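You operate a simulated robot arm through the tools that you are given. There is no shell and no other tool.

Carry out the task below with a simulated robot arm. There is one attempt and no reset: what you move stays moved.

JOB
Pack the missing soup, press DONE and send the small tote off.
Fine: scan it; the screen's second line names it; down the rollers: hold the blue button till the small tote has passed the yellow plate. Set down upright: what you pick out.

Only the result counts: the job must be done as asked and must still hold three seconds after the hand-in. Knocking over, shifting, dropping, spilling or breaking anything else fails it.

ROBOT AND FRAMES
A 7-joint arm with a two-finger parallel gripper, fixed in place. Base frame: the origin is at the foot of the arm, x ahead of it, y to its left, z up; the work surface is at about z = 860. Units: mm, rad, N and s.
With the tool pointing down near the work surface it reaches from about 100 to 640 mm from the base axis. Its first joint turns from -1.152 to 1.152 rad. Payload 1.57 kg.
Tool frame: the origin (TCP) lies between the finger pads and is the grasp point; the fingertips stand 30 mm ahead of it; z points along the fingers, y is the line along which they close. Largest opening 80 mm; finger width 17, thickness 12; the body of the gripper, 40 by 82 mm, starts 80 mm behind the TCP.
Orientation is told as [roll, pitch, yaw] about the base's x, y, z axes, in that order, counted from this pose: with the fingers straight down and closing along the base's y, the tool's x points along the base's -x, its y along +y and its z along -z.

CONTROLS
- The arm moves only by the tool arm_command. Its argument "motion" is text: rows parted by semicolons, each of 7 numbers parted by spaces: the shift along the tool's x, y, z in units of 200 mm (1.0 is 200 mm), then the turn, a rotation vector about the tool's x, y, z in units of 60 degrees (1.0 is 60 degrees), then the gripper command, from -1 (fully open) to 1 (shut), values between in proportion. In form: tx ty tz wx wy wz claw; .... A call has 1 to 20 rows; each row is the pose to reach, as a shift and turn from the pose commanded when the call began, along the tool's axes at that moment. A call with a number of a shift or a turn outside -1 to 1 is refused whole. Each row takes 0.2 s and may step no farther than 50 mm and 0.15 rad from the row before; otherwise, or with a gripper value out of range, the whole call is refused. Where a pose cannot be reached the arm comes as near as it can. A force on the tool above 70 N (or 10 N above the force at the start of the call, whichever is more), or a blocked arm, ends the call early, and 0.2 s more pass. Each finger travels about 72 mm/s and halts on what it meets, pressing with about 24 N; the grip force reading is that of the motor and also rises with nothing between the fingers. The clock runs only during rows and for 0.2 s after the last one: add rows that repeat a pose to give the fingers time. The reply holds the time, the measured pose of the TCP, the force on the tool along the base axes, the opening and the grip force, in the units named above and with some noise, with the torque about the TCP (base axes, N m) and any sound that the robot's microphone picked up, and new pictures: "views" is both (left out), scene, wrist or none.
- Cameras (640 x 400 px; columns grow to the right, rows downward): "scene" is fixed at [63.1, 444.7, 1419.1]; the picture's right is [-0.66, -0.75, 0.00], its down [-0.47, 0.41, -0.78] and it looks along [0.59, -0.52, -0.62] (base axes); focal length 214 px, centre (320, 200). "wrist" rides on the gripper at [72, -7, -122] in the tool frame; the picture's right is [0.09, 1.00, 0.00], its down [-0.84, 0.08, -0.54] and it looks along [-0.54, 0.05, 0.84] (tool axes); focal length 238 px, centre (320, 200). There is no depth. A picture from a camera that has moved, and an enlarged one, comes with that camera's place and axes in the base frame and with its lens.
- enlarge(camera, box): a new picture of the part [left, top, right, bottom] of that camera's present view, enlarged. The clock stands still meanwhile.
- finish_job(): hands the job in; it is judged then, once.

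Nothing tells you positions but the pictures and the camera data. Unless the task says otherwise, let go and move clear before handing in.

The tools are called after "Request:" by a JSON object that holds its "method" and its "body". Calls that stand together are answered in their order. arm_command: Moves the arm, as the interface text tells. Its arguments: {"type":"object","properties":{"motion":{"type":"string"},"views":{"type":"string","enum":["both","scene","wrist","none"]}},"required":["motion"]} The other tools are called the same way: enlarge (camera, box) takes an enlarged picture of a part of a camera's view; finish_job () hands the job in.

At the start:

```text
t: 0.0
ee_pos: [289.6, 129.7, 1259.5]
tool_rot: [0.0, 0.0, -0.001]
wrist_force: [0.0, -0.6, -0.6]
torque: [-0.03, 0.0, 0.04]
gripper_width: 80.0
finger_force: 0.1
```

scene: 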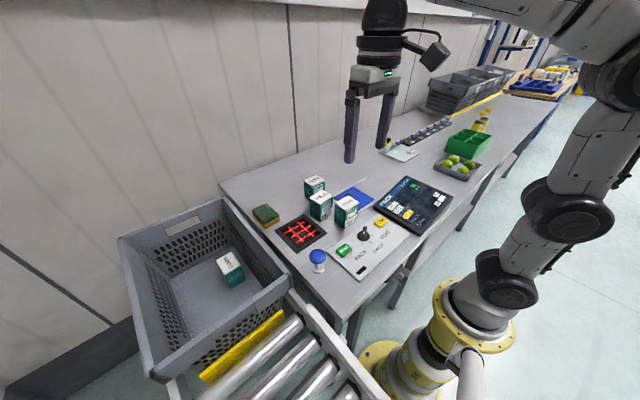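
wrist: 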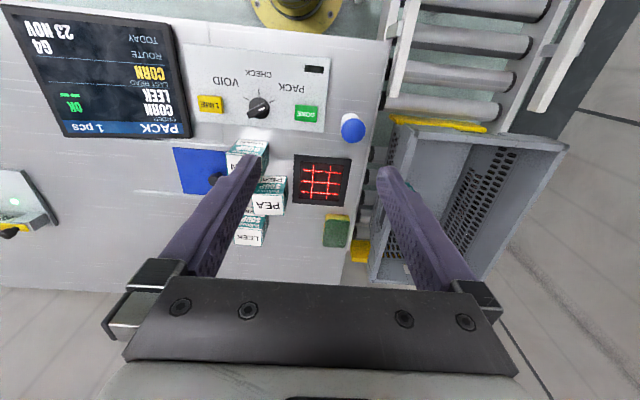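

I see a bench with a screen, a panel, a red scanner window, three soup boxes, a blue button and a tote with one box. I'll enlarge the views to read the details before I move.

Request:
{"method": "enlarge", "body": {"camera": "wrist", "box": [0, 0, 200, 140]}}

Request:
{"method": "enlarge", "body": {"camera": "wrist", "box": [160, 60, 400, 260]}}

Request:
{"method": "enlarge", "body": {"camera": "scene", "box": [230, 160, 470, 310]}}

Request:
{"method": "enlarge", "body": {"camera": "scene", "box": [110, 180, 370, 400]}}

```text
2.86 times, centred on (100, 70) of wrist
camera zoom: at [216.6, 122.5, 1381.8], right [-0.09, 1.0, 0.0], down [0.84, 0.08, 0.54], along [0.54, 0.05, -0.84], focal length 681 px, centre (949, 571)
```

zoom: 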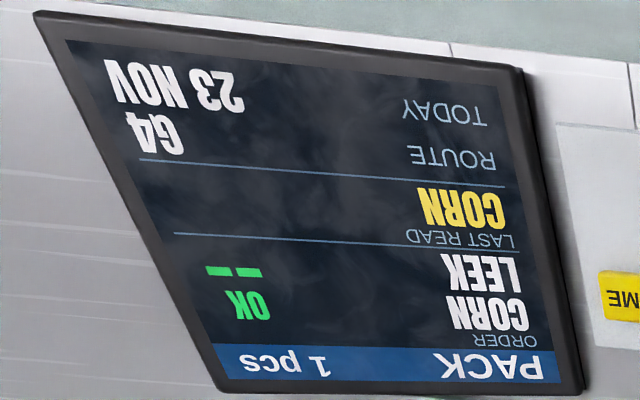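

```text
2.00 times, centred on (280, 160) of wrist
camera zoom: at [216.6, 122.5, 1381.8], right [-0.09, 1.0, 0.0], down [0.84, 0.08, 0.54], along [0.54, 0.05, -0.84], focal length 477 px, centre (400, 280)
```

zoom: 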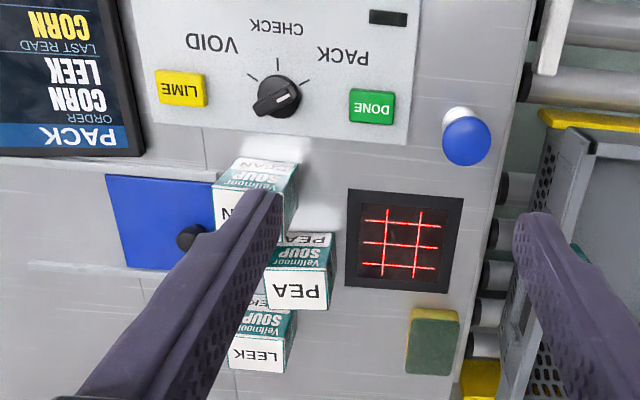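

```text
2.67 times, centred on (350, 235) of scene
camera zoom: at [63.1, 444.7, 1419.1], right [-0.66, -0.75, 0.0], down [-0.47, 0.41, -0.78], along [0.59, -0.52, -0.62], focal length 572 px, centre (240, 107)
```

zoom: 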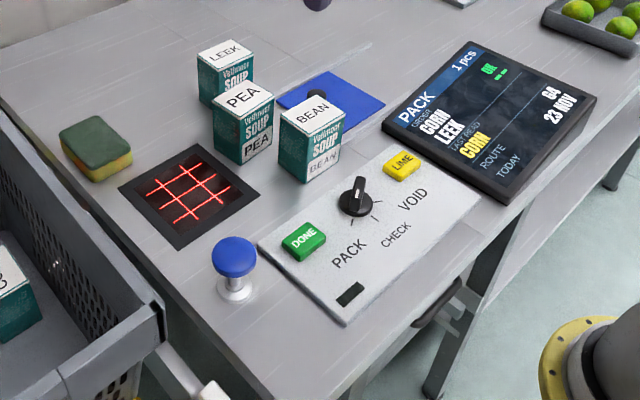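

```text
1.82 times, centred on (240, 290) of scene
camera zoom: at [63.1, 444.7, 1419.1], right [-0.66, -0.75, 0.0], down [-0.47, 0.41, -0.78], along [0.59, -0.52, -0.62], focal length 390 px, centre (466, 36)
```

zoom: 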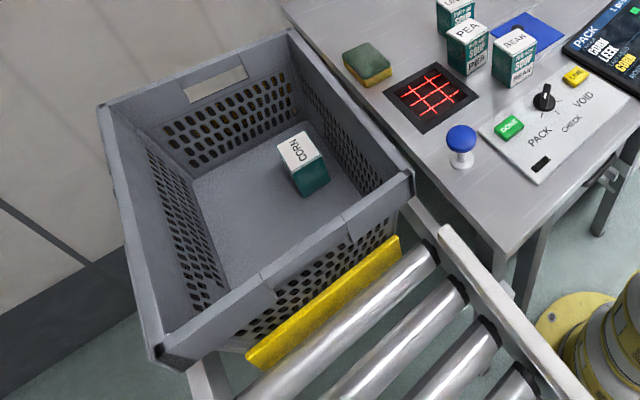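

The order lists CORN (OK) and LEEK (still missing), so LEEK is the one to pack. I need finer views of the boxes, the dial and the tote to work out their geometry.

Request:
{"method": "enlarge", "body": {"camera": "scene", "box": [290, 165, 370, 235]}}

Request:
{"method": "enlarge", "body": {"camera": "scene", "box": [325, 205, 415, 285]}}

Request:
{"method": "enlarge", "body": {"camera": "wrist", "box": [220, 130, 300, 250]}}

Request:
{"method": "enlarge", "body": {"camera": "wrist", "box": [340, 60, 600, 300]}}

Request:
{"method": "enlarge", "body": {"camera": "wrist", "box": [190, 60, 330, 140]}}

```text
5.71 times, centred on (330, 200) of scene
camera zoom: at [63.1, 444.7, 1419.1], right [-0.66, -0.75, 0.0], down [-0.47, 0.41, -0.78], along [0.59, -0.52, -0.62], focal length 1226 px, centre (263, 200)
```

zoom: 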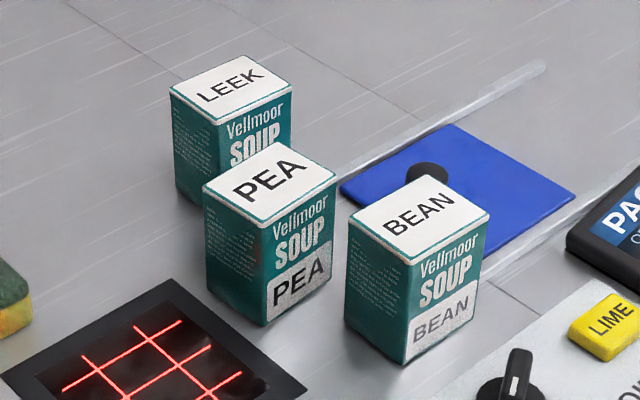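

```text
5.00 times, centred on (370, 245) of scene
camera zoom: at [63.1, 444.7, 1419.1], right [-0.66, -0.75, 0.0], down [-0.47, 0.41, -0.78], along [0.59, -0.52, -0.62], focal length 1072 px, centre (70, -25)
```

zoom: 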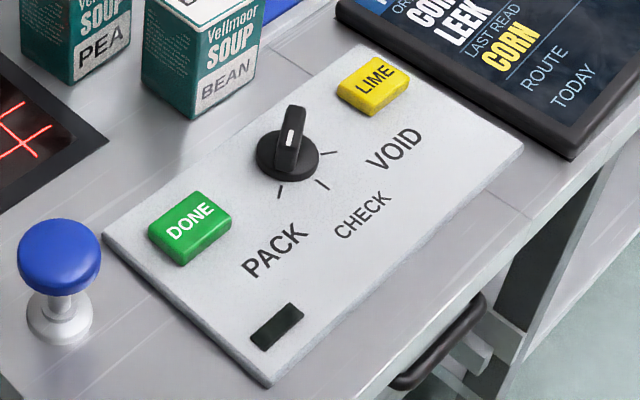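

```text
3.33 times, centred on (260, 190) of wrist
camera zoom: at [216.6, 122.5, 1381.8], right [-0.09, 1.0, 0.0], down [0.84, 0.08, 0.54], along [0.54, 0.05, -0.84], focal length 794 px, centre (520, 233)
```

zoom: 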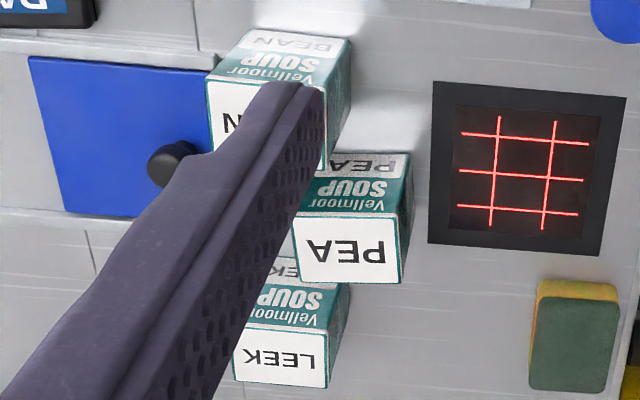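

```text
1.67 times, centred on (470, 180) of wrist
camera zoom: at [216.6, 122.5, 1381.8], right [-0.09, 1.0, 0.0], down [0.84, 0.08, 0.54], along [0.54, 0.05, -0.84], focal length 397 px, centre (70, 233)
```

zoom: 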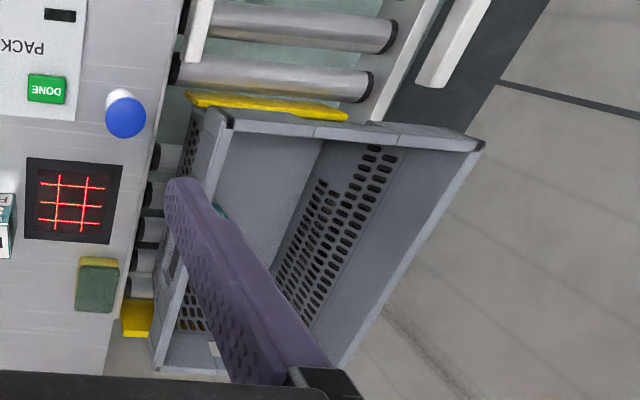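

```text
4.57 times, centred on (260, 100) of wrist
camera zoom: at [216.6, 122.5, 1381.8], right [-0.09, 1.0, 0.0], down [0.84, 0.08, 0.54], along [0.54, 0.05, -0.84], focal length 1090 px, centre (594, 657)
```

zoom: 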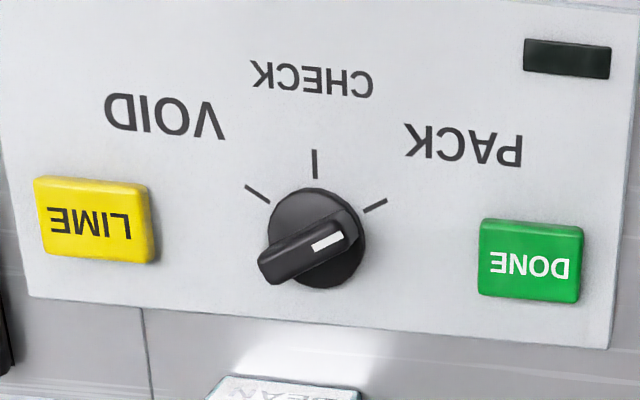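

LEEK stands at about (624, -18) with its top near z 945, and the dial's white mark points at PACK. I'll move closer above it with the gripper open for a better view.

Request:
{"method": "arm_command", "body": {"motion": "-0.158 -0.123 0.092 0 0 0 -1; -0.317 -0.247 0.183 0 0 0 -1; -0.475 -0.37 0.275 0 0 0 -1; -0.633 -0.493 0.367 0 0 0 -1; -0.792 -0.617 0.458 0 0 0 -1; -0.95 -0.74 0.55 0 0 0 -1; -0.95 -0.74 0.55 0 0 0 -1"}}

```text
t: 1.6
ee_pos: [480.0, -19.1, 1147.9]
tool_rot: [0.002, -0.001, -0.001]
wrist_force: [0.0, -0.2, 0.7]
torque: [0.0, 0.0, 0.04]
gripper_width: 79.7
finger_force: 0.1
camera wrist: at [406.8, -26.0, 1271.5], right [-0.09, 1.0, 0.0], down [0.84, 0.08, 0.54], along [0.54, 0.05, -0.84], focal length 238 px, centre (320, 200)
```

scene: 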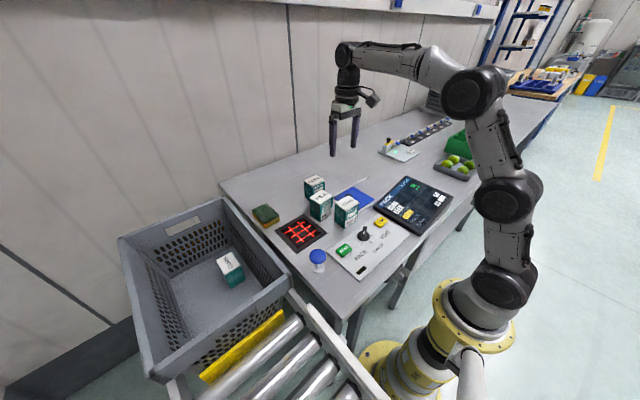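
wrist: 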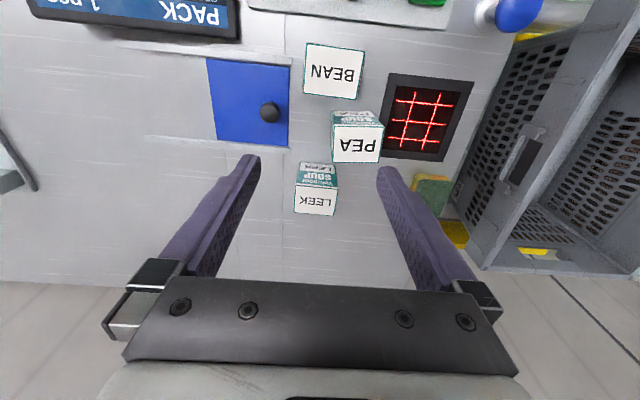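

LEEK is clear between the fingers' line of view with room on both sides. I'll enlarge this view to fix the box edges and look at the tote's underside.

Request:
{"method": "enlarge", "body": {"camera": "wrist", "box": [270, 90, 400, 230]}}

Request:
{"method": "enlarge", "body": {"camera": "wrist", "box": [400, 0, 640, 280]}}

Request:
{"method": "enlarge", "body": {"camera": "scene", "box": [290, 80, 390, 160]}}

Request:
{"method": "enlarge", "body": {"camera": "scene", "box": [140, 280, 360, 400]}}

```text
2.86 times, centred on (335, 160) of wrist
camera zoom: at [406.8, -26.0, 1271.5], right [-0.09, 1.0, 0.0], down [0.84, 0.08, 0.54], along [0.54, 0.05, -0.84], focal length 681 px, centre (277, 314)
```

zoom: 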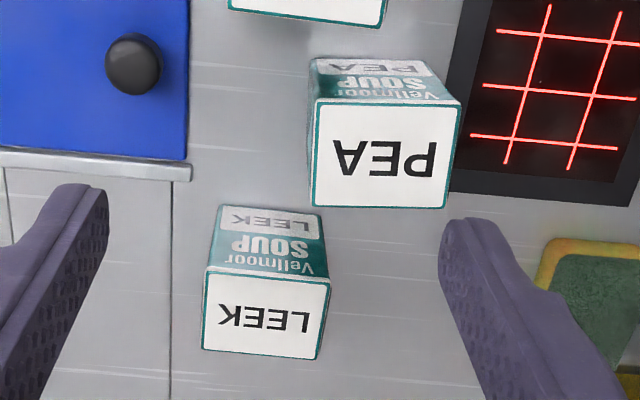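

```text
1.43 times, centred on (520, 140) of wrist
camera zoom: at [406.8, -26.0, 1271.5], right [-0.09, 1.0, 0.0], down [0.84, 0.08, 0.54], along [0.54, 0.05, -0.84], focal length 340 px, centre (34, 286)
```

zoom: 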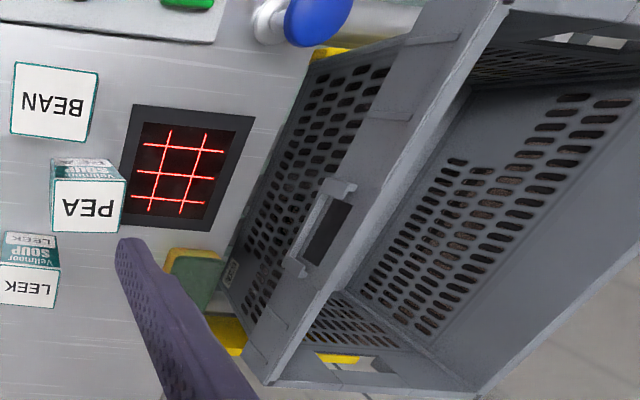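

```text
5.00 times, centred on (340, 120) of scene
camera zoom: at [63.2, 444.6, 1419.1], right [-0.66, -0.75, 0.0], down [-0.47, 0.41, -0.78], along [0.59, -0.52, -0.62], focal length 1072 px, centre (220, 600)
```

zoom: 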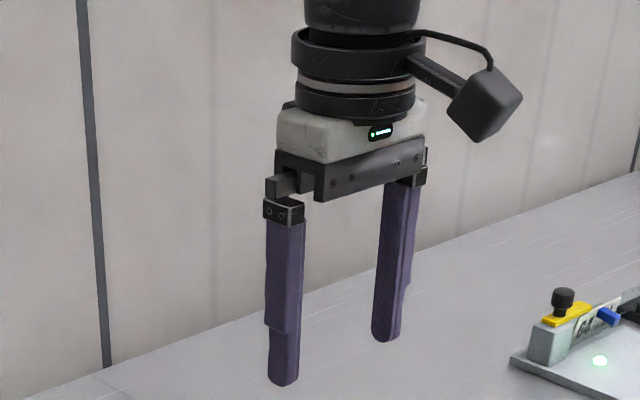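

```text
2.91 times, centred on (250, 340) of scene
camera zoom: at [63.2, 444.6, 1419.1], right [-0.66, -0.75, 0.0], down [-0.47, 0.41, -0.78], along [0.59, -0.52, -0.62], focal length 624 px, centre (524, -207)
```

zoom: 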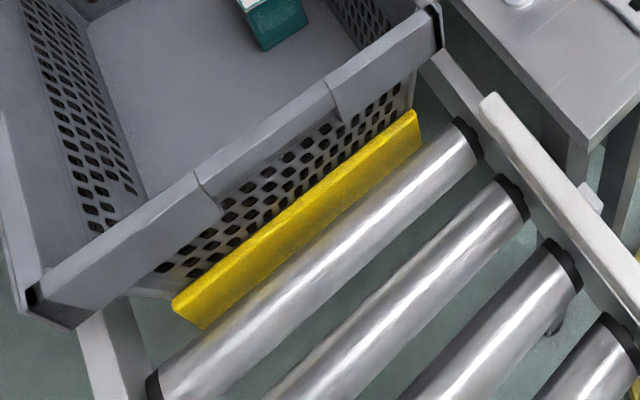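

The yellow plate stands as a stop against the tote's near end, and the blue button is at about (348, 200). I still need to find which box face carries the barcode, so I'll look closely at CORN and the others.

Request:
{"method": "enlarge", "body": {"camera": "scene", "box": [205, 240, 260, 295]}}

Request:
{"method": "enlarge", "body": {"camera": "scene", "box": [300, 170, 340, 225]}}

```text
7.27 times, centred on (232, 268) of scene
camera zoom: at [63.2, 444.6, 1419.1], right [-0.66, -0.75, 0.0], down [-0.47, 0.41, -0.78], along [0.59, -0.52, -0.62], focal length 1560 px, centre (956, -291)
```

zoom: 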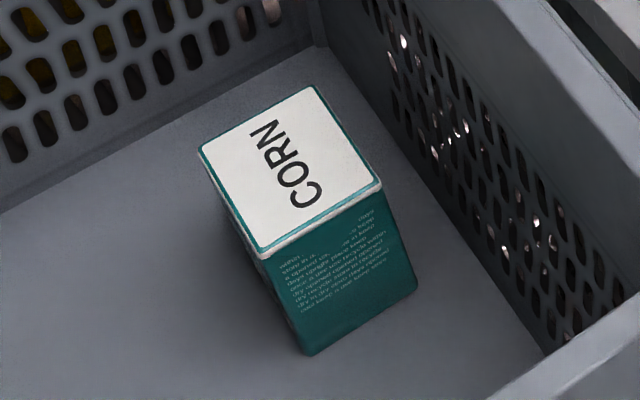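

```text
7.27 times, centred on (320, 198) of scene
camera zoom: at [63.2, 444.6, 1419.1], right [-0.66, -0.75, 0.0], down [-0.47, 0.41, -0.78], along [0.59, -0.52, -0.62], focal length 1560 px, centre (320, 218)
```

zoom: 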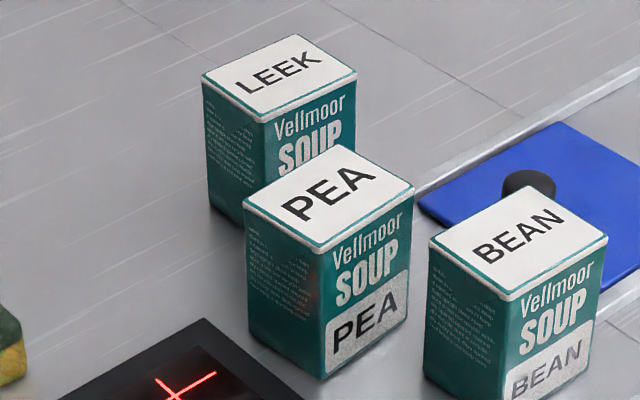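

The two visible side faces show only text, so the barcode must be on the back, the right side or the bottom. I'll swing the wrist camera round to view the boxes from the back right.

Request:
{"method": "arm_command", "body": {"motion": "-0.05 -0.08 0.05 0 0 -0.125 -1; -0.1 -0.16 0.1 0 0 -0.25 -1; -0.15 -0.24 0.15 0 0 -0.375 -1; -0.2 -0.32 0.2 0 0 -0.5 -1; -0.25 -0.4 0.25 0 0 -0.625 -1; -0.3 -0.48 0.3 0 0 -0.75 -1", "views": "none"}}

Request:
{"method": "arm_command", "body": {"motion": "0 0 0.03 0 0 -0.125 -1; 0 0 0.06 0 0 -0.25 -1; 0 0 0.09 0 0 -0.375 -1; 0 0 0.12 0 0 -0.5 -1; 0 0 0.14 0 0 -0.625 -1; 0 0 0.14 0 0 -0.75 -1; 0 0 0.14 0 0 -0.75 -1"}}

```text
t: 3.0
ee_pos: [540.3, -115.5, 1088.4]
tool_rot: [-0.001, -0.001, 0.786]
wrist_force: [-0.1, -0.3, -0.6]
torque: [0.0, 0.05, -0.03]
gripper_width: 80.0
finger_force: 0.0
```

```text
t: 4.6
ee_pos: [540.1, -114.3, 1060.4]
tool_rot: [-0.001, 0.001, 1.572]
wrist_force: [0.9, 0.4, 0.7]
torque: [-0.02, 0.0, 0.01]
gripper_width: 80.0
finger_force: 0.0
camera wrist: at [545.4, -186.7, 1183.8], right [-1.0, -0.09, 0.0], down [-0.08, 0.84, 0.54], along [-0.05, 0.54, -0.84], focal length 238 px, centre (320, 200)
```

scene: 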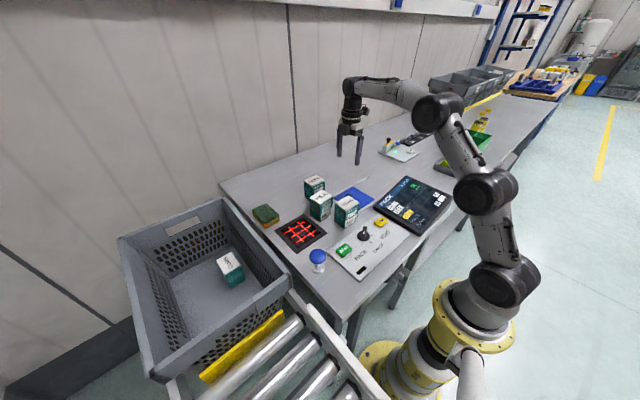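
wrist: 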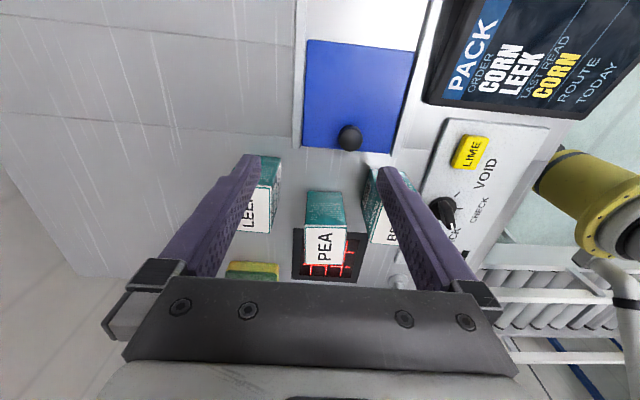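

Request:
{"method": "enlarge", "body": {"camera": "wrist", "box": [220, 130, 440, 270]}}

Request:
{"method": "enlarge", "body": {"camera": "wrist", "box": [300, 180, 350, 230]}}

```text
2.86 times, centred on (330, 200) of wrist
camera zoom: at [545.4, -186.7, 1183.8], right [-1.0, -0.09, 0.0], down [-0.08, 0.84, 0.54], along [-0.05, 0.54, -0.84], focal length 681 px, centre (291, 200)
```

zoom: 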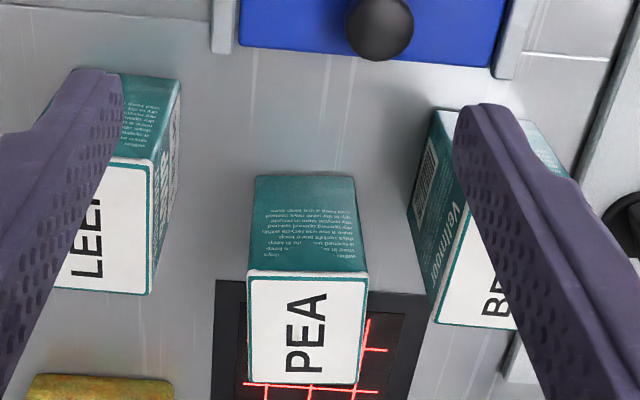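

```text
8.00 times, centred on (325, 205) of wrist
camera zoom: at [545.4, -186.7, 1183.8], right [-1.0, -0.09, 0.0], down [-0.08, 0.84, 0.54], along [-0.05, 0.54, -0.84], focal length 1907 px, centre (280, 160)
```

zoom: 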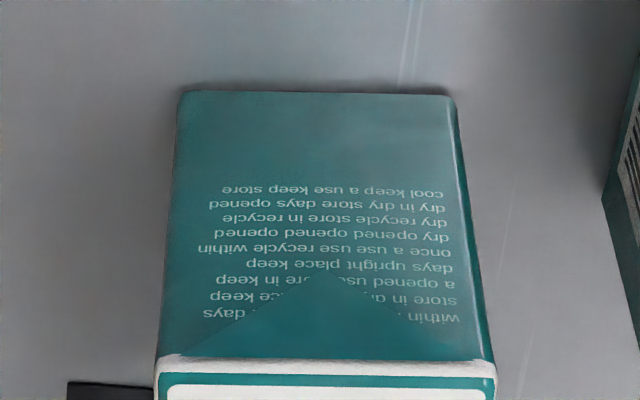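

BEAN's back (+x) face appears to carry a barcode low down. I'll enlarge it to be sure.

Request:
{"method": "enlarge", "body": {"camera": "wrist", "box": [355, 160, 405, 215]}}

Request:
{"method": "enlarge", "body": {"camera": "wrist", "box": [230, 145, 300, 240]}}

```text
7.27 times, centred on (380, 188) of wrist
camera zoom: at [545.4, -186.7, 1183.8], right [-1.0, -0.09, 0.0], down [-0.08, 0.84, 0.54], along [-0.05, 0.54, -0.84], focal length 1734 px, centre (-116, 291)
```

zoom: 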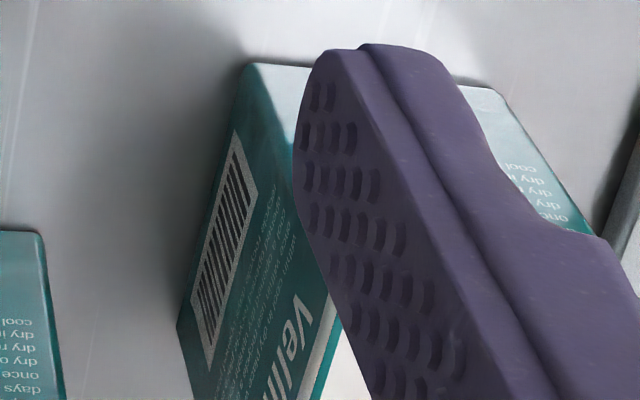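

```text
4.21 times, centred on (265, 192) of wrist
camera zoom: at [545.4, -186.7, 1183.8], right [-1.0, -0.09, 0.0], down [-0.08, 0.84, 0.54], along [-0.05, 0.54, -0.84], focal length 1004 px, centre (552, 232)
```

zoom: 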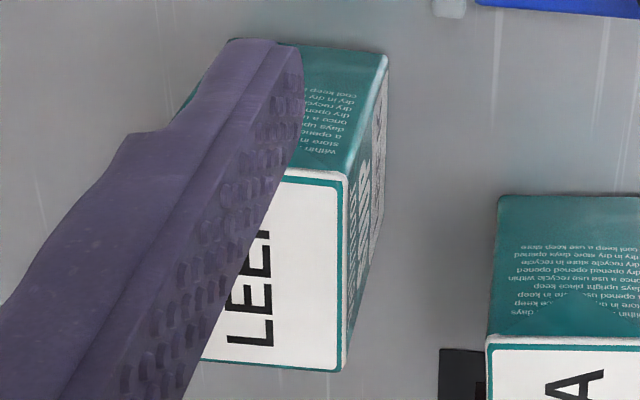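

The barcode is confirmed on the back (+x) face, in its lower half. To turn that face down over the scanner with the tool pointing forward, I need the tool at yaw 180, so I'll test whether that yaw can be reached here.

Request:
{"method": "arm_command", "body": {"motion": "0 0 0 0 0 -0.125 -1; 0 0 0 0 0 -0.25 -1; 0 0 0 0 0 -0.375 -1; 0 0 0 0 0 -0.5 -1; 0 0 0 0 0 -0.625 -1; 0 0 0 0 0 -0.75 -1; 0 0 0 0 0 -0.75 -1"}}

```text
t: 6.2
ee_pos: [540.5, -113.3, 1060.8]
tool_rot: [0.001, 0.0, 2.359]
wrist_force: [-0.1, -0.5, -0.2]
torque: [0.01, 0.02, 0.02]
gripper_width: 80.0
finger_force: 0.1
camera wrist: at [594.1, -160.6, 1183.9], right [-0.64, -0.77, 0.0], down [-0.65, 0.54, 0.54], along [-0.42, 0.35, -0.84], focal length 238 px, centre (320, 200)
```

scene: 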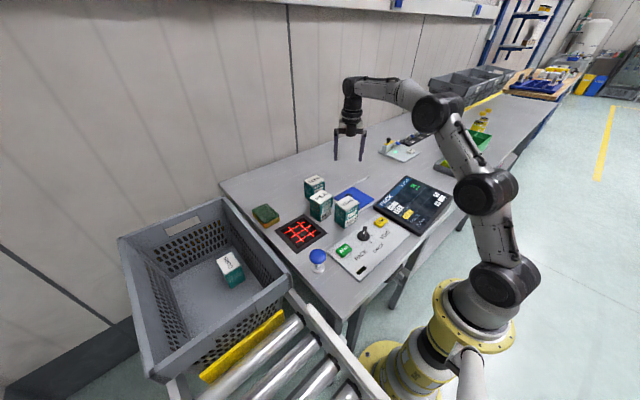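
wrist: 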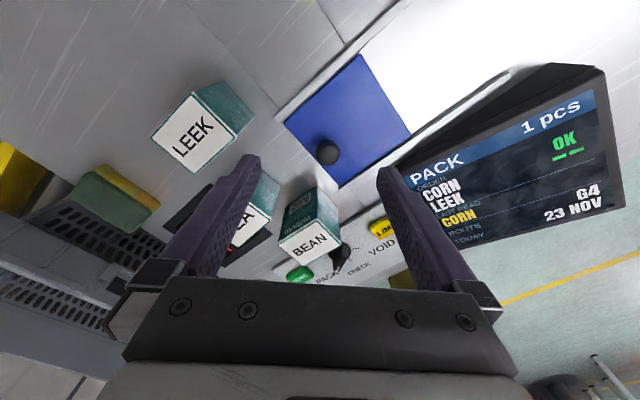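

Yaw 135 was reached without trouble. I'll continue on to yaw 180.

Request:
{"method": "arm_command", "body": {"motion": "0 0 0 0 0 -0.125 -1; 0 0 0 0 0 -0.25 -1; 0 0 0 0 0 -0.375 -1; 0 0 0 0 0 -0.5 -1; 0 0 0 0 0 -0.625 -1; 0 0 0 0 0 -0.75 -1; 0 0 0 0 0 -0.75 -1"}}

Request:
{"method": "enlarge", "body": {"camera": "wrist", "box": [100, 60, 360, 280]}}

```text
t: 7.8
ee_pos: [539.0, -114.2, 1059.0]
tool_rot: [0.005, 0.0, 2.807]
wrist_force: [0.0, -0.3, -1.1]
torque: [-0.02, -0.01, -0.03]
gripper_width: 80.1
finger_force: 0.0
out of reach, approached as far as the arm can: row 4, 5, 6, 7
camera wrist: at [608.9, -130.3, 1183.8], right [-0.24, -0.97, 0.0], down [-0.82, 0.2, 0.54], along [-0.53, 0.13, -0.84], focal length 238 px, centre (320, 200)
```

scene: 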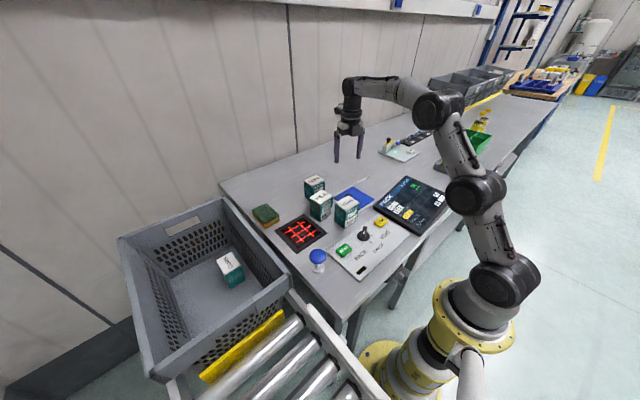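
wrist: 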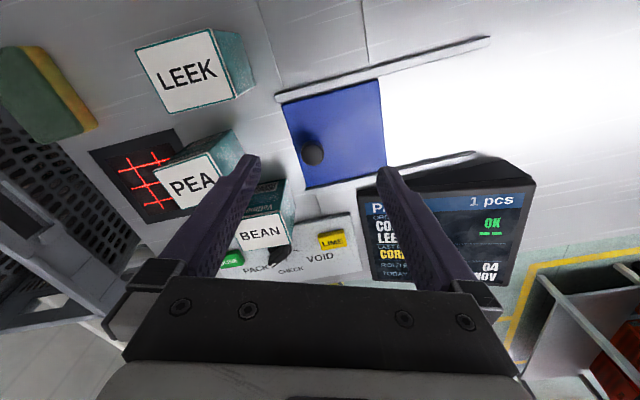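

```text
1.82 times, centred on (230, 170) of wrist
camera zoom: at [608.9, -130.3, 1183.8], right [-0.24, -0.97, 0.0], down [-0.82, 0.2, 0.54], along [-0.53, 0.13, -0.84], focal length 433 px, centre (484, 254)
```

zoom: 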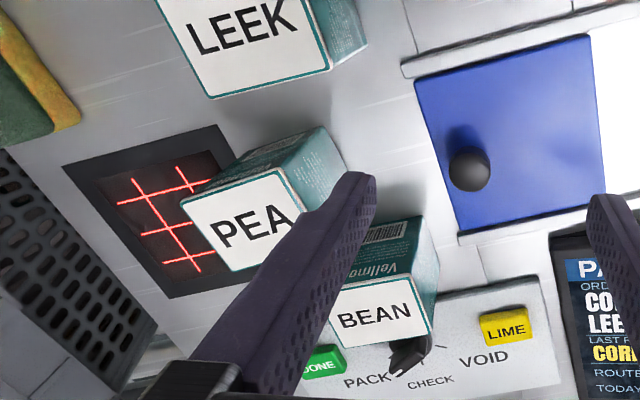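

The yaw limit is about 161° here and grows as the base turns left, so yaw 180 will be reachable over the scanner. LEEK is at about (617, -14), 58 × 66 mm, with its top at z 952. I'll grasp it at yaw 0 and turn it in the air, so I'm rotating back now.

Request:
{"method": "arm_command", "body": {"motion": "0 0 0 0 0 0.125 -1; 0 0 0 0 0 0.25 -1; 0 0 0 0 0 0.375 -1; 0 0 0 0 0 0.5 -1; 0 0 0 0 0 0.625 -1; 0 0 0 0 0 0.75 -1; 0 0 0 0 0 0.875 -1", "views": "none"}}

```text
t: 9.4
ee_pos: [539.0, -115.5, 1060.7]
tool_rot: [0.002, 0.005, 1.886]
wrist_force: [0.0, 0.2, 0.5]
torque: [-0.02, 0.01, 0.0]
gripper_width: 80.0
finger_force: 0.0
```

The yaw is back to 1.886, with two more turns to reach zero. I'll finish with a check view from above LEEK.

Request:
{"method": "arm_command", "body": {"motion": "0 0 0 0 0 0.1286 -1; 0 0 0 0 0 0.2573 -1; 0 0 0 0 0 0.386 -1; 0 0 0 0 0 0.5146 -1; 0 0 0 0 0 0.6433 -1; 0 0 0 0 0 0.772 -1; 0 0 0 0 0 0.9005 -1", "views": "none"}}

Request:
{"method": "arm_command", "body": {"motion": "0 0 0 0 0 0.1286 -1; 0 0 0 0 0 0.2573 -1; 0 0 0 0 0 0.386 -1; 0 0 0 0 0 0.5146 -1; 0 0 0 0 0 0.6433 -1; 0 0 0 0 0 0.772 -1; 0 0 0 0 0 0.9005 -1; 0 0 0 0 0 0.9005 -1", "views": "none"}}

```text
t: 11.0
ee_pos: [539.4, -114.9, 1059.6]
tool_rot: [-0.002, 0.004, 0.944]
wrist_force: [-0.6, -0.4, -0.7]
torque: [-0.01, -0.02, -0.02]
gripper_width: 79.7
finger_force: 0.0
```

```text
t: 12.8
ee_pos: [540.1, -115.3, 1060.0]
tool_rot: [-0.005, 0.0, 0.003]
wrist_force: [-0.1, 0.2, -0.4]
torque: [-0.02, -0.02, -0.02]
gripper_width: 80.1
finger_force: 0.0
```

Now at yaw 0, I'll move to directly above LEEK at z 1030 and check alignment.

Request:
{"method": "arm_command", "body": {"motion": "-0.096 0.127 0.0 0 0 0 -1; -0.193 0.254 0.0 0 0 0 -1; -0.289 0.381 0.05 0 0 0 -1; -0.385 0.508 0.15 0 0 0 -1; -0.385 0.508 0.15 0 0 0 -1"}}

Request:
{"method": "enlarge", "body": {"camera": "wrist", "box": [200, 80, 440, 280]}}

Request:
{"method": "enlarge", "body": {"camera": "scene", "box": [270, 120, 370, 220]}}

```text
t: 14.0
ee_pos: [616.8, -12.4, 1030.5]
tool_rot: [-0.003, 0.001, 0.004]
wrist_force: [-1.1, 0.9, 0.3]
torque: [0.0, 0.01, -0.01]
gripper_width: 80.0
finger_force: 0.0
camera wrist: at [543.8, -18.6, 1152.8], right [-0.1, 1.0, 0.0], down [0.84, 0.08, 0.54], along [0.54, 0.05, -0.84], focal length 238 px, centre (320, 200)
```

scene: 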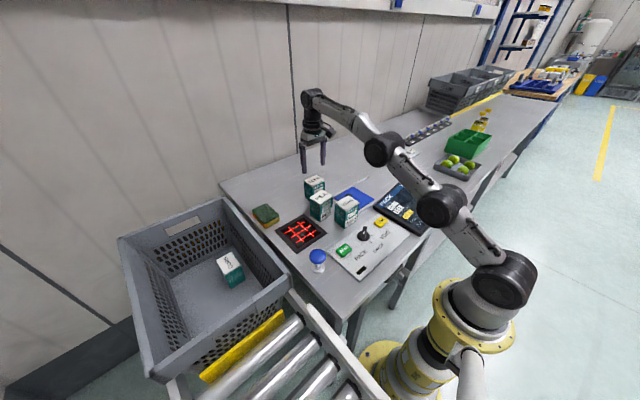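
wrist: 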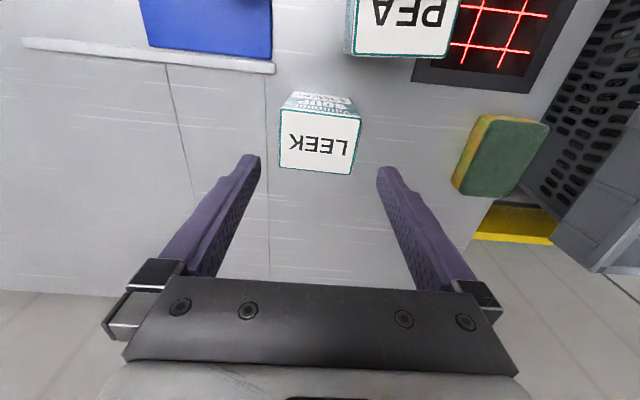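

```text
2.00 times, centred on (320, 180) of wrist
camera zoom: at [543.8, -18.6, 1152.8], right [-0.1, 1.0, 0.0], down [0.84, 0.08, 0.54], along [0.54, 0.05, -0.84], focal length 477 px, centre (320, 240)
```

zoom: 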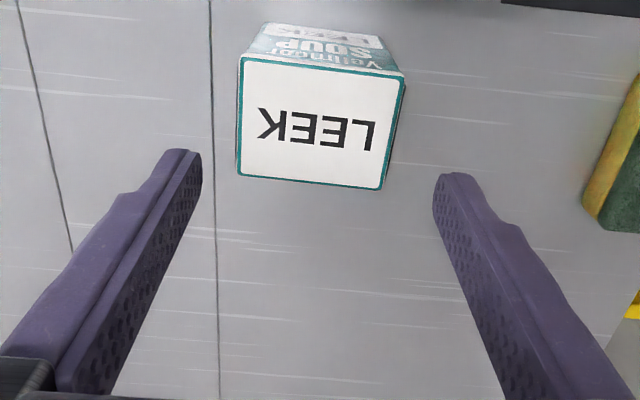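

```text
4.00 times, centred on (320, 170) of scene
camera zoom: at [63.1, 444.7, 1419.1], right [-0.66, -0.75, 0.0], down [-0.47, 0.41, -0.78], along [0.59, -0.52, -0.62], focal length 858 px, centre (320, 320)
```

zoom: 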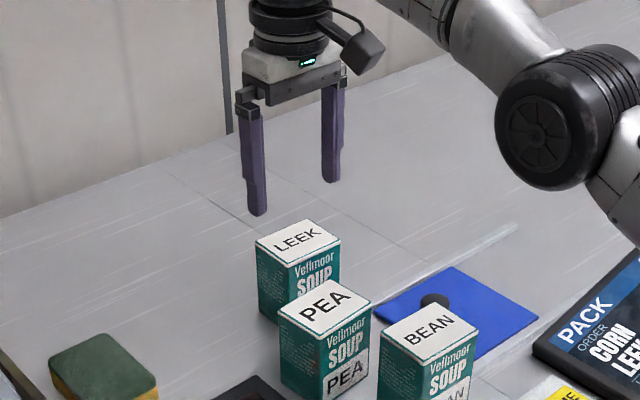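

The box centre is at about (616, -14) and turned roughly -2°. I'll align to that and descend until the fingertips are just above the box top, then check.

Request:
{"method": "arm_command", "body": {"motion": "0.003 -0.007 0.05 0 0 0.035 -1; 0.003 -0.007 0.12 0 0 0.035 -1; 0.003 -0.007 0.2 0 0 0.035 -1; 0.003 -0.007 0.215 0 0 0.035 -1; 0.003 -0.007 0.215 0 0 0.035 -1"}}

Request:
{"method": "enlarge", "body": {"camera": "wrist", "box": [200, 80, 440, 280]}}

Request:
{"method": "enlarge", "body": {"camera": "scene", "box": [280, 150, 350, 210]}}

```text
t: 15.2
ee_pos: [615.7, -14.4, 987.3]
tool_rot: [-0.005, 0.0, -0.034]
wrist_force: [-0.1, -0.3, 0.0]
torque: [0.01, -0.01, 0.05]
gripper_width: 80.1
finger_force: 0.1
camera wrist: at [542.8, -18.2, 1109.9], right [-0.06, 1.0, 0.0], down [0.84, 0.05, 0.54], along [0.54, 0.03, -0.84], focal length 238 px, centre (320, 200)
```

scene: 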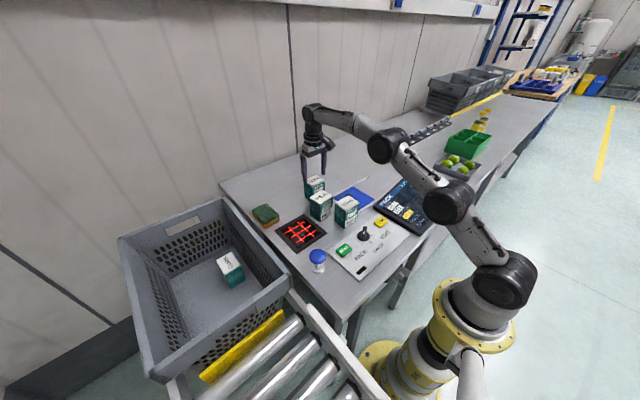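
wrist: 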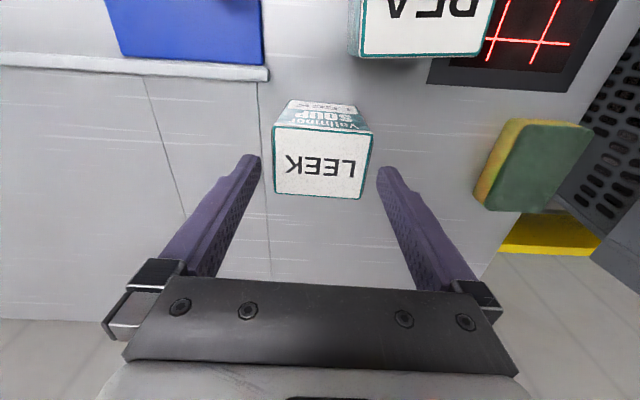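

```text
2.00 times, centred on (320, 180) of wrist
camera zoom: at [542.8, -18.2, 1109.9], right [-0.06, 1.0, 0.0], down [0.84, 0.05, 0.54], along [0.54, 0.03, -0.84], focal length 477 px, centre (320, 240)
```

zoom: 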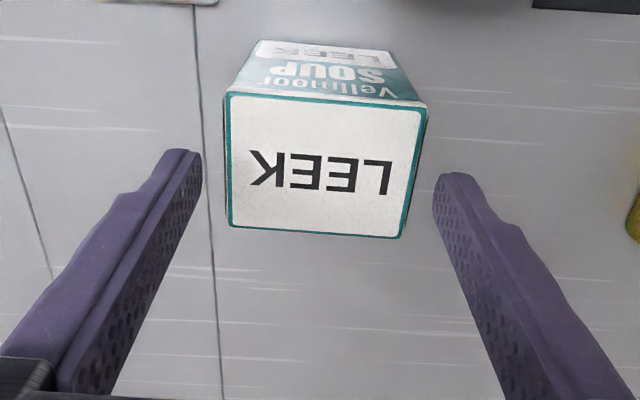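

```text
6.67 times, centred on (315, 180) of scene
camera zoom: at [63.1, 444.7, 1419.1], right [-0.66, -0.75, 0.0], down [-0.47, 0.41, -0.78], along [0.59, -0.52, -0.62], focal length 1430 px, centre (353, 333)
```

zoom: 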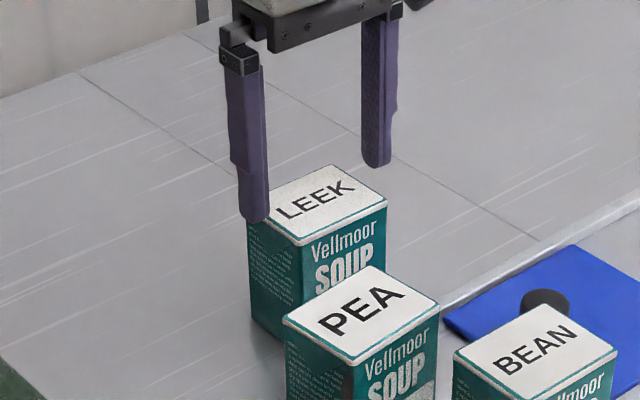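

The box sits centred between the fingers with about 6 mm free on each side. I'll descend to z 915 and close on the box.

Request:
{"method": "arm_command", "body": {"motion": "0 0.003 0.1 0 0 0 -1; 0 0.003 0.2 0 0 0 -1; 0 0.003 0.28 0 0 0 -1; 0 0.003 0.36 0 0 0 -1; 0 0.003 0.36 0 0 0 -1"}}

Request:
{"method": "enlarge", "body": {"camera": "scene", "box": [280, 150, 350, 210]}}

Request:
{"method": "enlarge", "body": {"camera": "wrist", "box": [200, 80, 440, 280]}}

```text
t: 16.4
ee_pos: [615.3, -14.5, 914.7]
tool_rot: [-0.006, -0.001, -0.034]
wrist_force: [-0.2, -0.1, -0.7]
torque: [-0.01, -0.01, 0.01]
gripper_width: 80.1
finger_force: 0.0
camera wrist: at [542.4, -17.9, 1038.4], right [-0.06, 1.0, 0.0], down [0.84, 0.05, 0.54], along [0.54, 0.03, -0.84], focal length 238 px, centre (320, 200)
```

scene: 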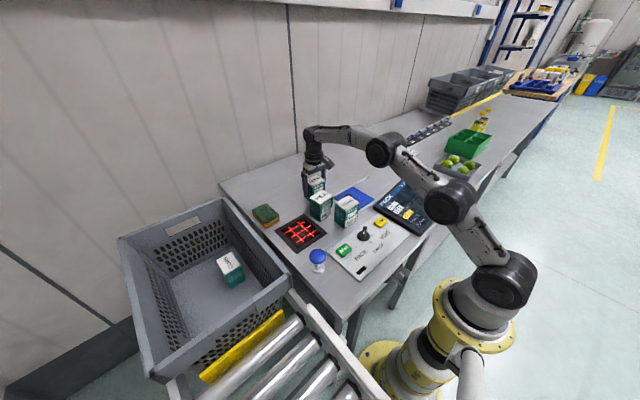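
wrist: 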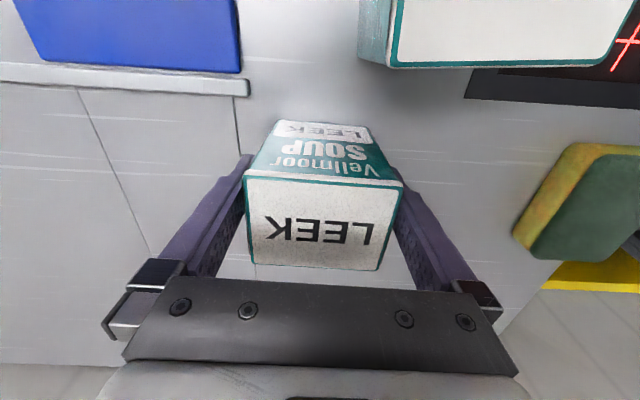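

```text
6.67 times, centred on (315, 180) of scene
camera zoom: at [63.1, 444.7, 1419.1], right [-0.66, -0.75, 0.0], down [-0.47, 0.41, -0.78], along [0.59, -0.52, -0.62], focal length 1430 px, centre (353, 333)
```

zoom: 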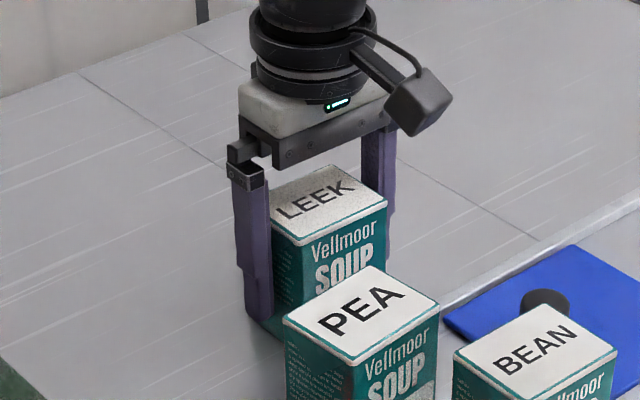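

```text
2.00 times, centred on (320, 180) of wrist
camera zoom: at [542.4, -17.9, 1038.4], right [-0.06, 1.0, 0.0], down [0.84, 0.05, 0.54], along [0.54, 0.03, -0.84], focal length 477 px, centre (320, 240)
```

zoom: 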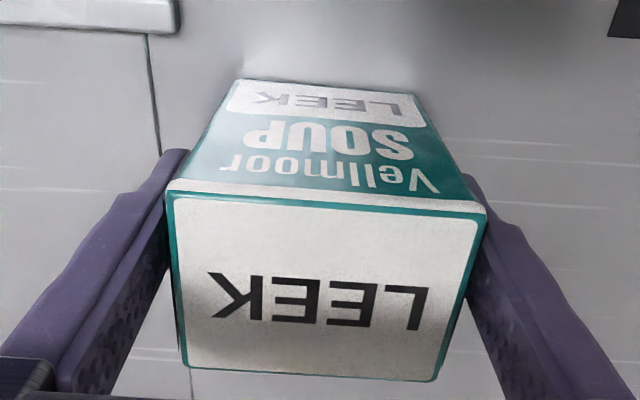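

The fingers straddle the box with no contact force. I'll close the gripper now.

Request:
{"method": "arm_command", "body": {"motion": "0 0 0 0 0 0 0.2; 0 0 0 0 0 0 1; 0 0 0 0 0 0 1; 0 0 0 0 0 0 1; 0 0 0 0 0 0 1", "views": "wrist"}}

```text
t: 17.6
ee_pos: [615.6, -13.7, 915.5]
tool_rot: [-0.001, -0.001, -0.034]
wrist_force: [-0.3, -0.5, 0.1]
torque: [0.1, -0.08, -0.01]
gripper_width: 69.7
finger_force: 24.0
camera wrist: at [542.4, -17.9, 1038.6], right [-0.06, 1.0, 0.0], down [0.84, 0.05, 0.54], along [0.54, 0.03, -0.84], focal length 238 px, centre (320, 200)
```

wrist: 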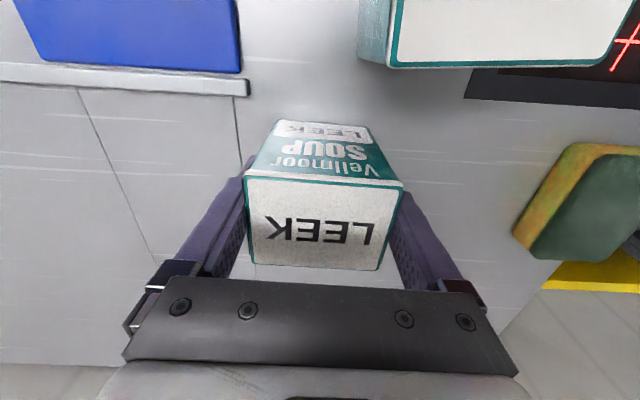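

LEEK is held at 69.7 mm opening with 24 N. I'll lift it straight up.

Request:
{"method": "arm_command", "body": {"motion": "0 0 -0.05 0 0 0 1; 0 0 -0.15 0 0 0 1; 0 0 -0.3 0 0 0 1; 0 0 -0.45 0 0 0 1; 0 0 -0.6 0 0 0 1; 0 0 -0.75 0 0 0 1; 0 0 -0.75 0 0 0 1"}}

```text
t: 19.2
ee_pos: [607.7, -13.4, 1062.7]
tool_rot: [-0.006, 0.002, -0.032]
wrist_force: [0.2, -0.5, -3.5]
torque: [0.02, 0.04, -0.01]
gripper_width: 69.7
finger_force: 23.9
out of reach, approached as far as the arm can: row 6, 7
camera wrist: at [535.3, -17.5, 1185.0], right [-0.06, 1.0, 0.0], down [0.84, 0.05, 0.54], along [0.54, 0.03, -0.84], focal length 238 px, centre (320, 200)
```

scene: 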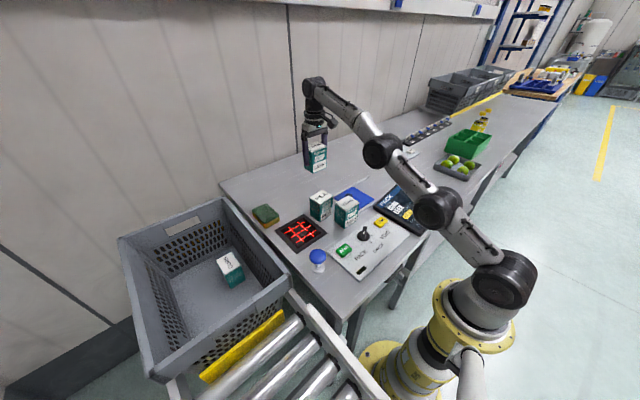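
wrist: 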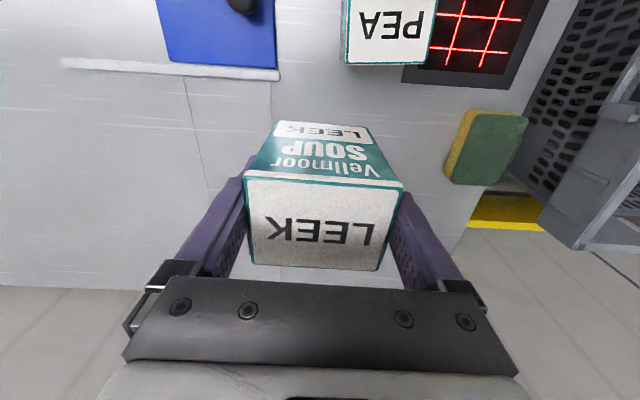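

LEEK is in the air, weighs about 3.5 N and is secure. I'll carry it toward the scanner while turning the yaw toward 180 at a safe height.

Request:
{"method": "arm_command", "body": {"motion": "0.118 0.124 0 0 0 -0.127 1; 0.236 0.248 0 0 0 -0.253 1; 0.354 0.371 -0.02 0 0 -0.38 1; 0.472 0.495 -0.04 0 0 -0.507 1; 0.59 0.619 -0.06 0 0 -0.633 1; 0.709 0.743 -0.08 0 0 -0.76 1; 0.709 0.743 -0.08 0 0 -0.76 1", "views": "scene"}}

```text
t: 20.8
ee_pos: [471.8, 140.1, 1078.6]
tool_rot: [-0.001, 0.005, 0.765]
wrist_force: [-0.2, 0.0, -2.4]
torque: [0.03, 0.02, -0.01]
gripper_width: 69.8
finger_force: 24.0
```

scene: 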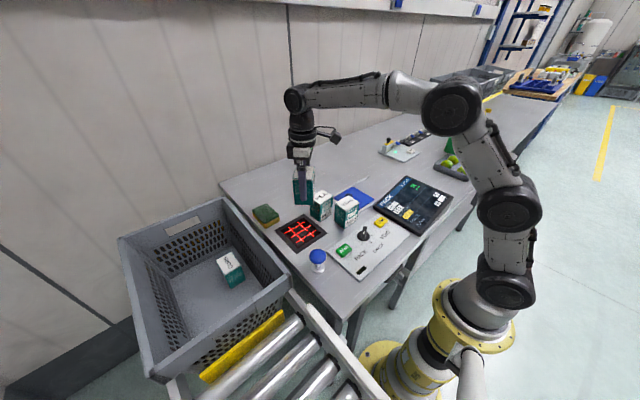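

It's now over the scanner area at yaw 0.765. I'll keep rotating in place toward yaw π.

Request:
{"method": "arm_command", "body": {"motion": "0 0 0 0 0 -0.126 1; 0 0 0 0 0 -0.252 1; 0 0 0 0 0 -0.378 1; 0 0 0 0 0 -0.504 1; 0 0 0 0 0 -0.63 1; 0 0 0 0 0 -0.756 1", "views": "none"}}

Request:
{"method": "arm_command", "body": {"motion": "0 0 0 0 0 -0.126 1; 0 0 0 0 0 -0.252 1; 0 0 0 0 0 -0.378 1; 0 0 0 0 0 -0.504 1; 0 0 0 0 0 -0.63 1; 0 0 0 0 0 -0.756 1", "views": "none"}}

Request:
{"method": "arm_command", "body": {"motion": "0 0 0 0 0 -0.126 1; 0 0 0 0 0 -0.252 1; 0 0 0 0 0 -0.378 1; 0 0 0 0 0 -0.504 1; 0 0 0 0 0 -0.63 1; 0 0 0 0 0 -0.756 1; 0 0 0 0 0 -0.756 1", "views": "both"}}

```text
t: 22.2
ee_pos: [470.7, 140.4, 1076.8]
tool_rot: [0.001, 0.006, 1.557]
wrist_force: [0.3, -0.1, -3.2]
torque: [0.02, 0.01, 0.0]
gripper_width: 69.7
finger_force: 24.5
```

```text
t: 23.6
ee_pos: [471.6, 140.6, 1076.3]
tool_rot: [0.003, 0.002, 2.351]
wrist_force: [0.9, -0.6, -3.8]
torque: [0.01, -0.02, 0.0]
gripper_width: 70.0
finger_force: 24.5
```

```text
t: 25.2
ee_pos: [472.9, 139.7, 1077.0]
tool_rot: [0.006, -0.001, 3.139]
wrist_force: [0.3, 0.7, -3.4]
torque: [0.0, -0.02, 0.0]
gripper_width: 69.9
finger_force: 24.1
camera wrist: at [542.8, 147.0, 1200.3], right [0.09, -1.0, 0.0], down [-0.84, -0.07, 0.54], along [-0.54, -0.05, -0.84], focal length 238 px, centre (320, 200)
```

scene: 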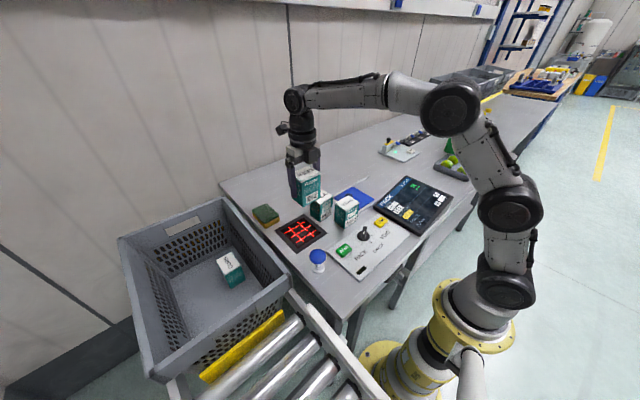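
wrist: 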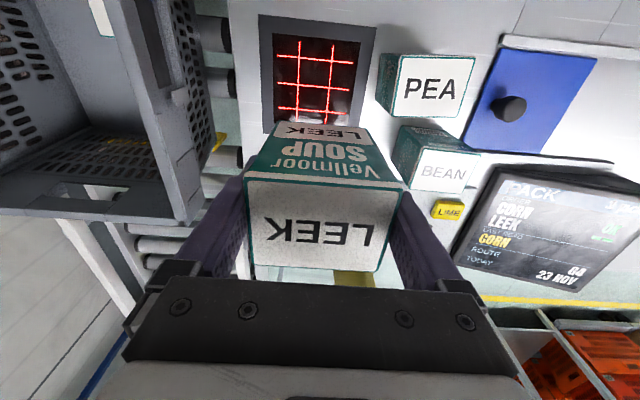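

Yaw π is reached, and the box's back face now points toward the robot and the scene camera. I'll enlarge to locate the barcode exactly.

Request:
{"method": "enlarge", "body": {"camera": "scene", "box": [275, 140, 345, 220]}}

Request:
{"method": "enlarge", "body": {"camera": "wrist", "box": [240, 0, 400, 130]}}

```text
5.00 times, centred on (310, 180) of scene
camera zoom: at [63.2, 444.7, 1419.1], right [-0.66, -0.75, 0.0], down [-0.47, 0.41, -0.78], along [0.59, -0.52, -0.62], focal length 1072 px, centre (370, 300)
```

zoom: 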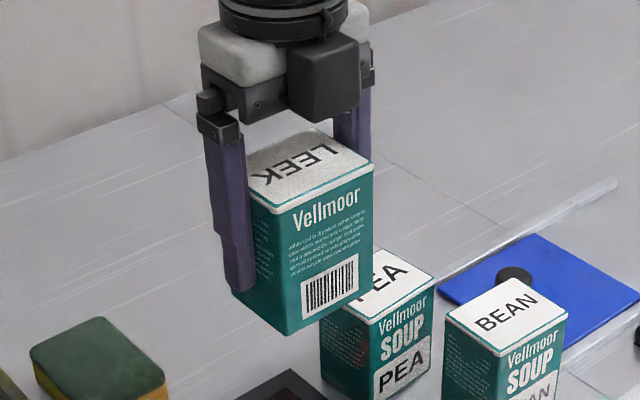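

```text
3.08 times, centred on (320, 65) of wrist
camera zoom: at [542.8, 147.0, 1200.3], right [0.09, -1.0, 0.0], down [-0.84, -0.07, 0.54], along [-0.54, -0.05, -0.84], focal length 733 px, centre (320, 615)
```

zoom: 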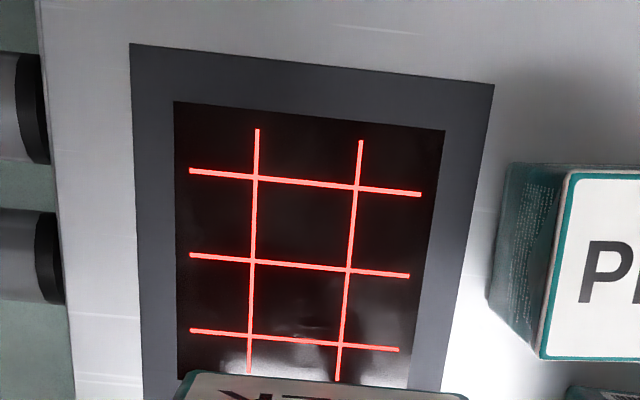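

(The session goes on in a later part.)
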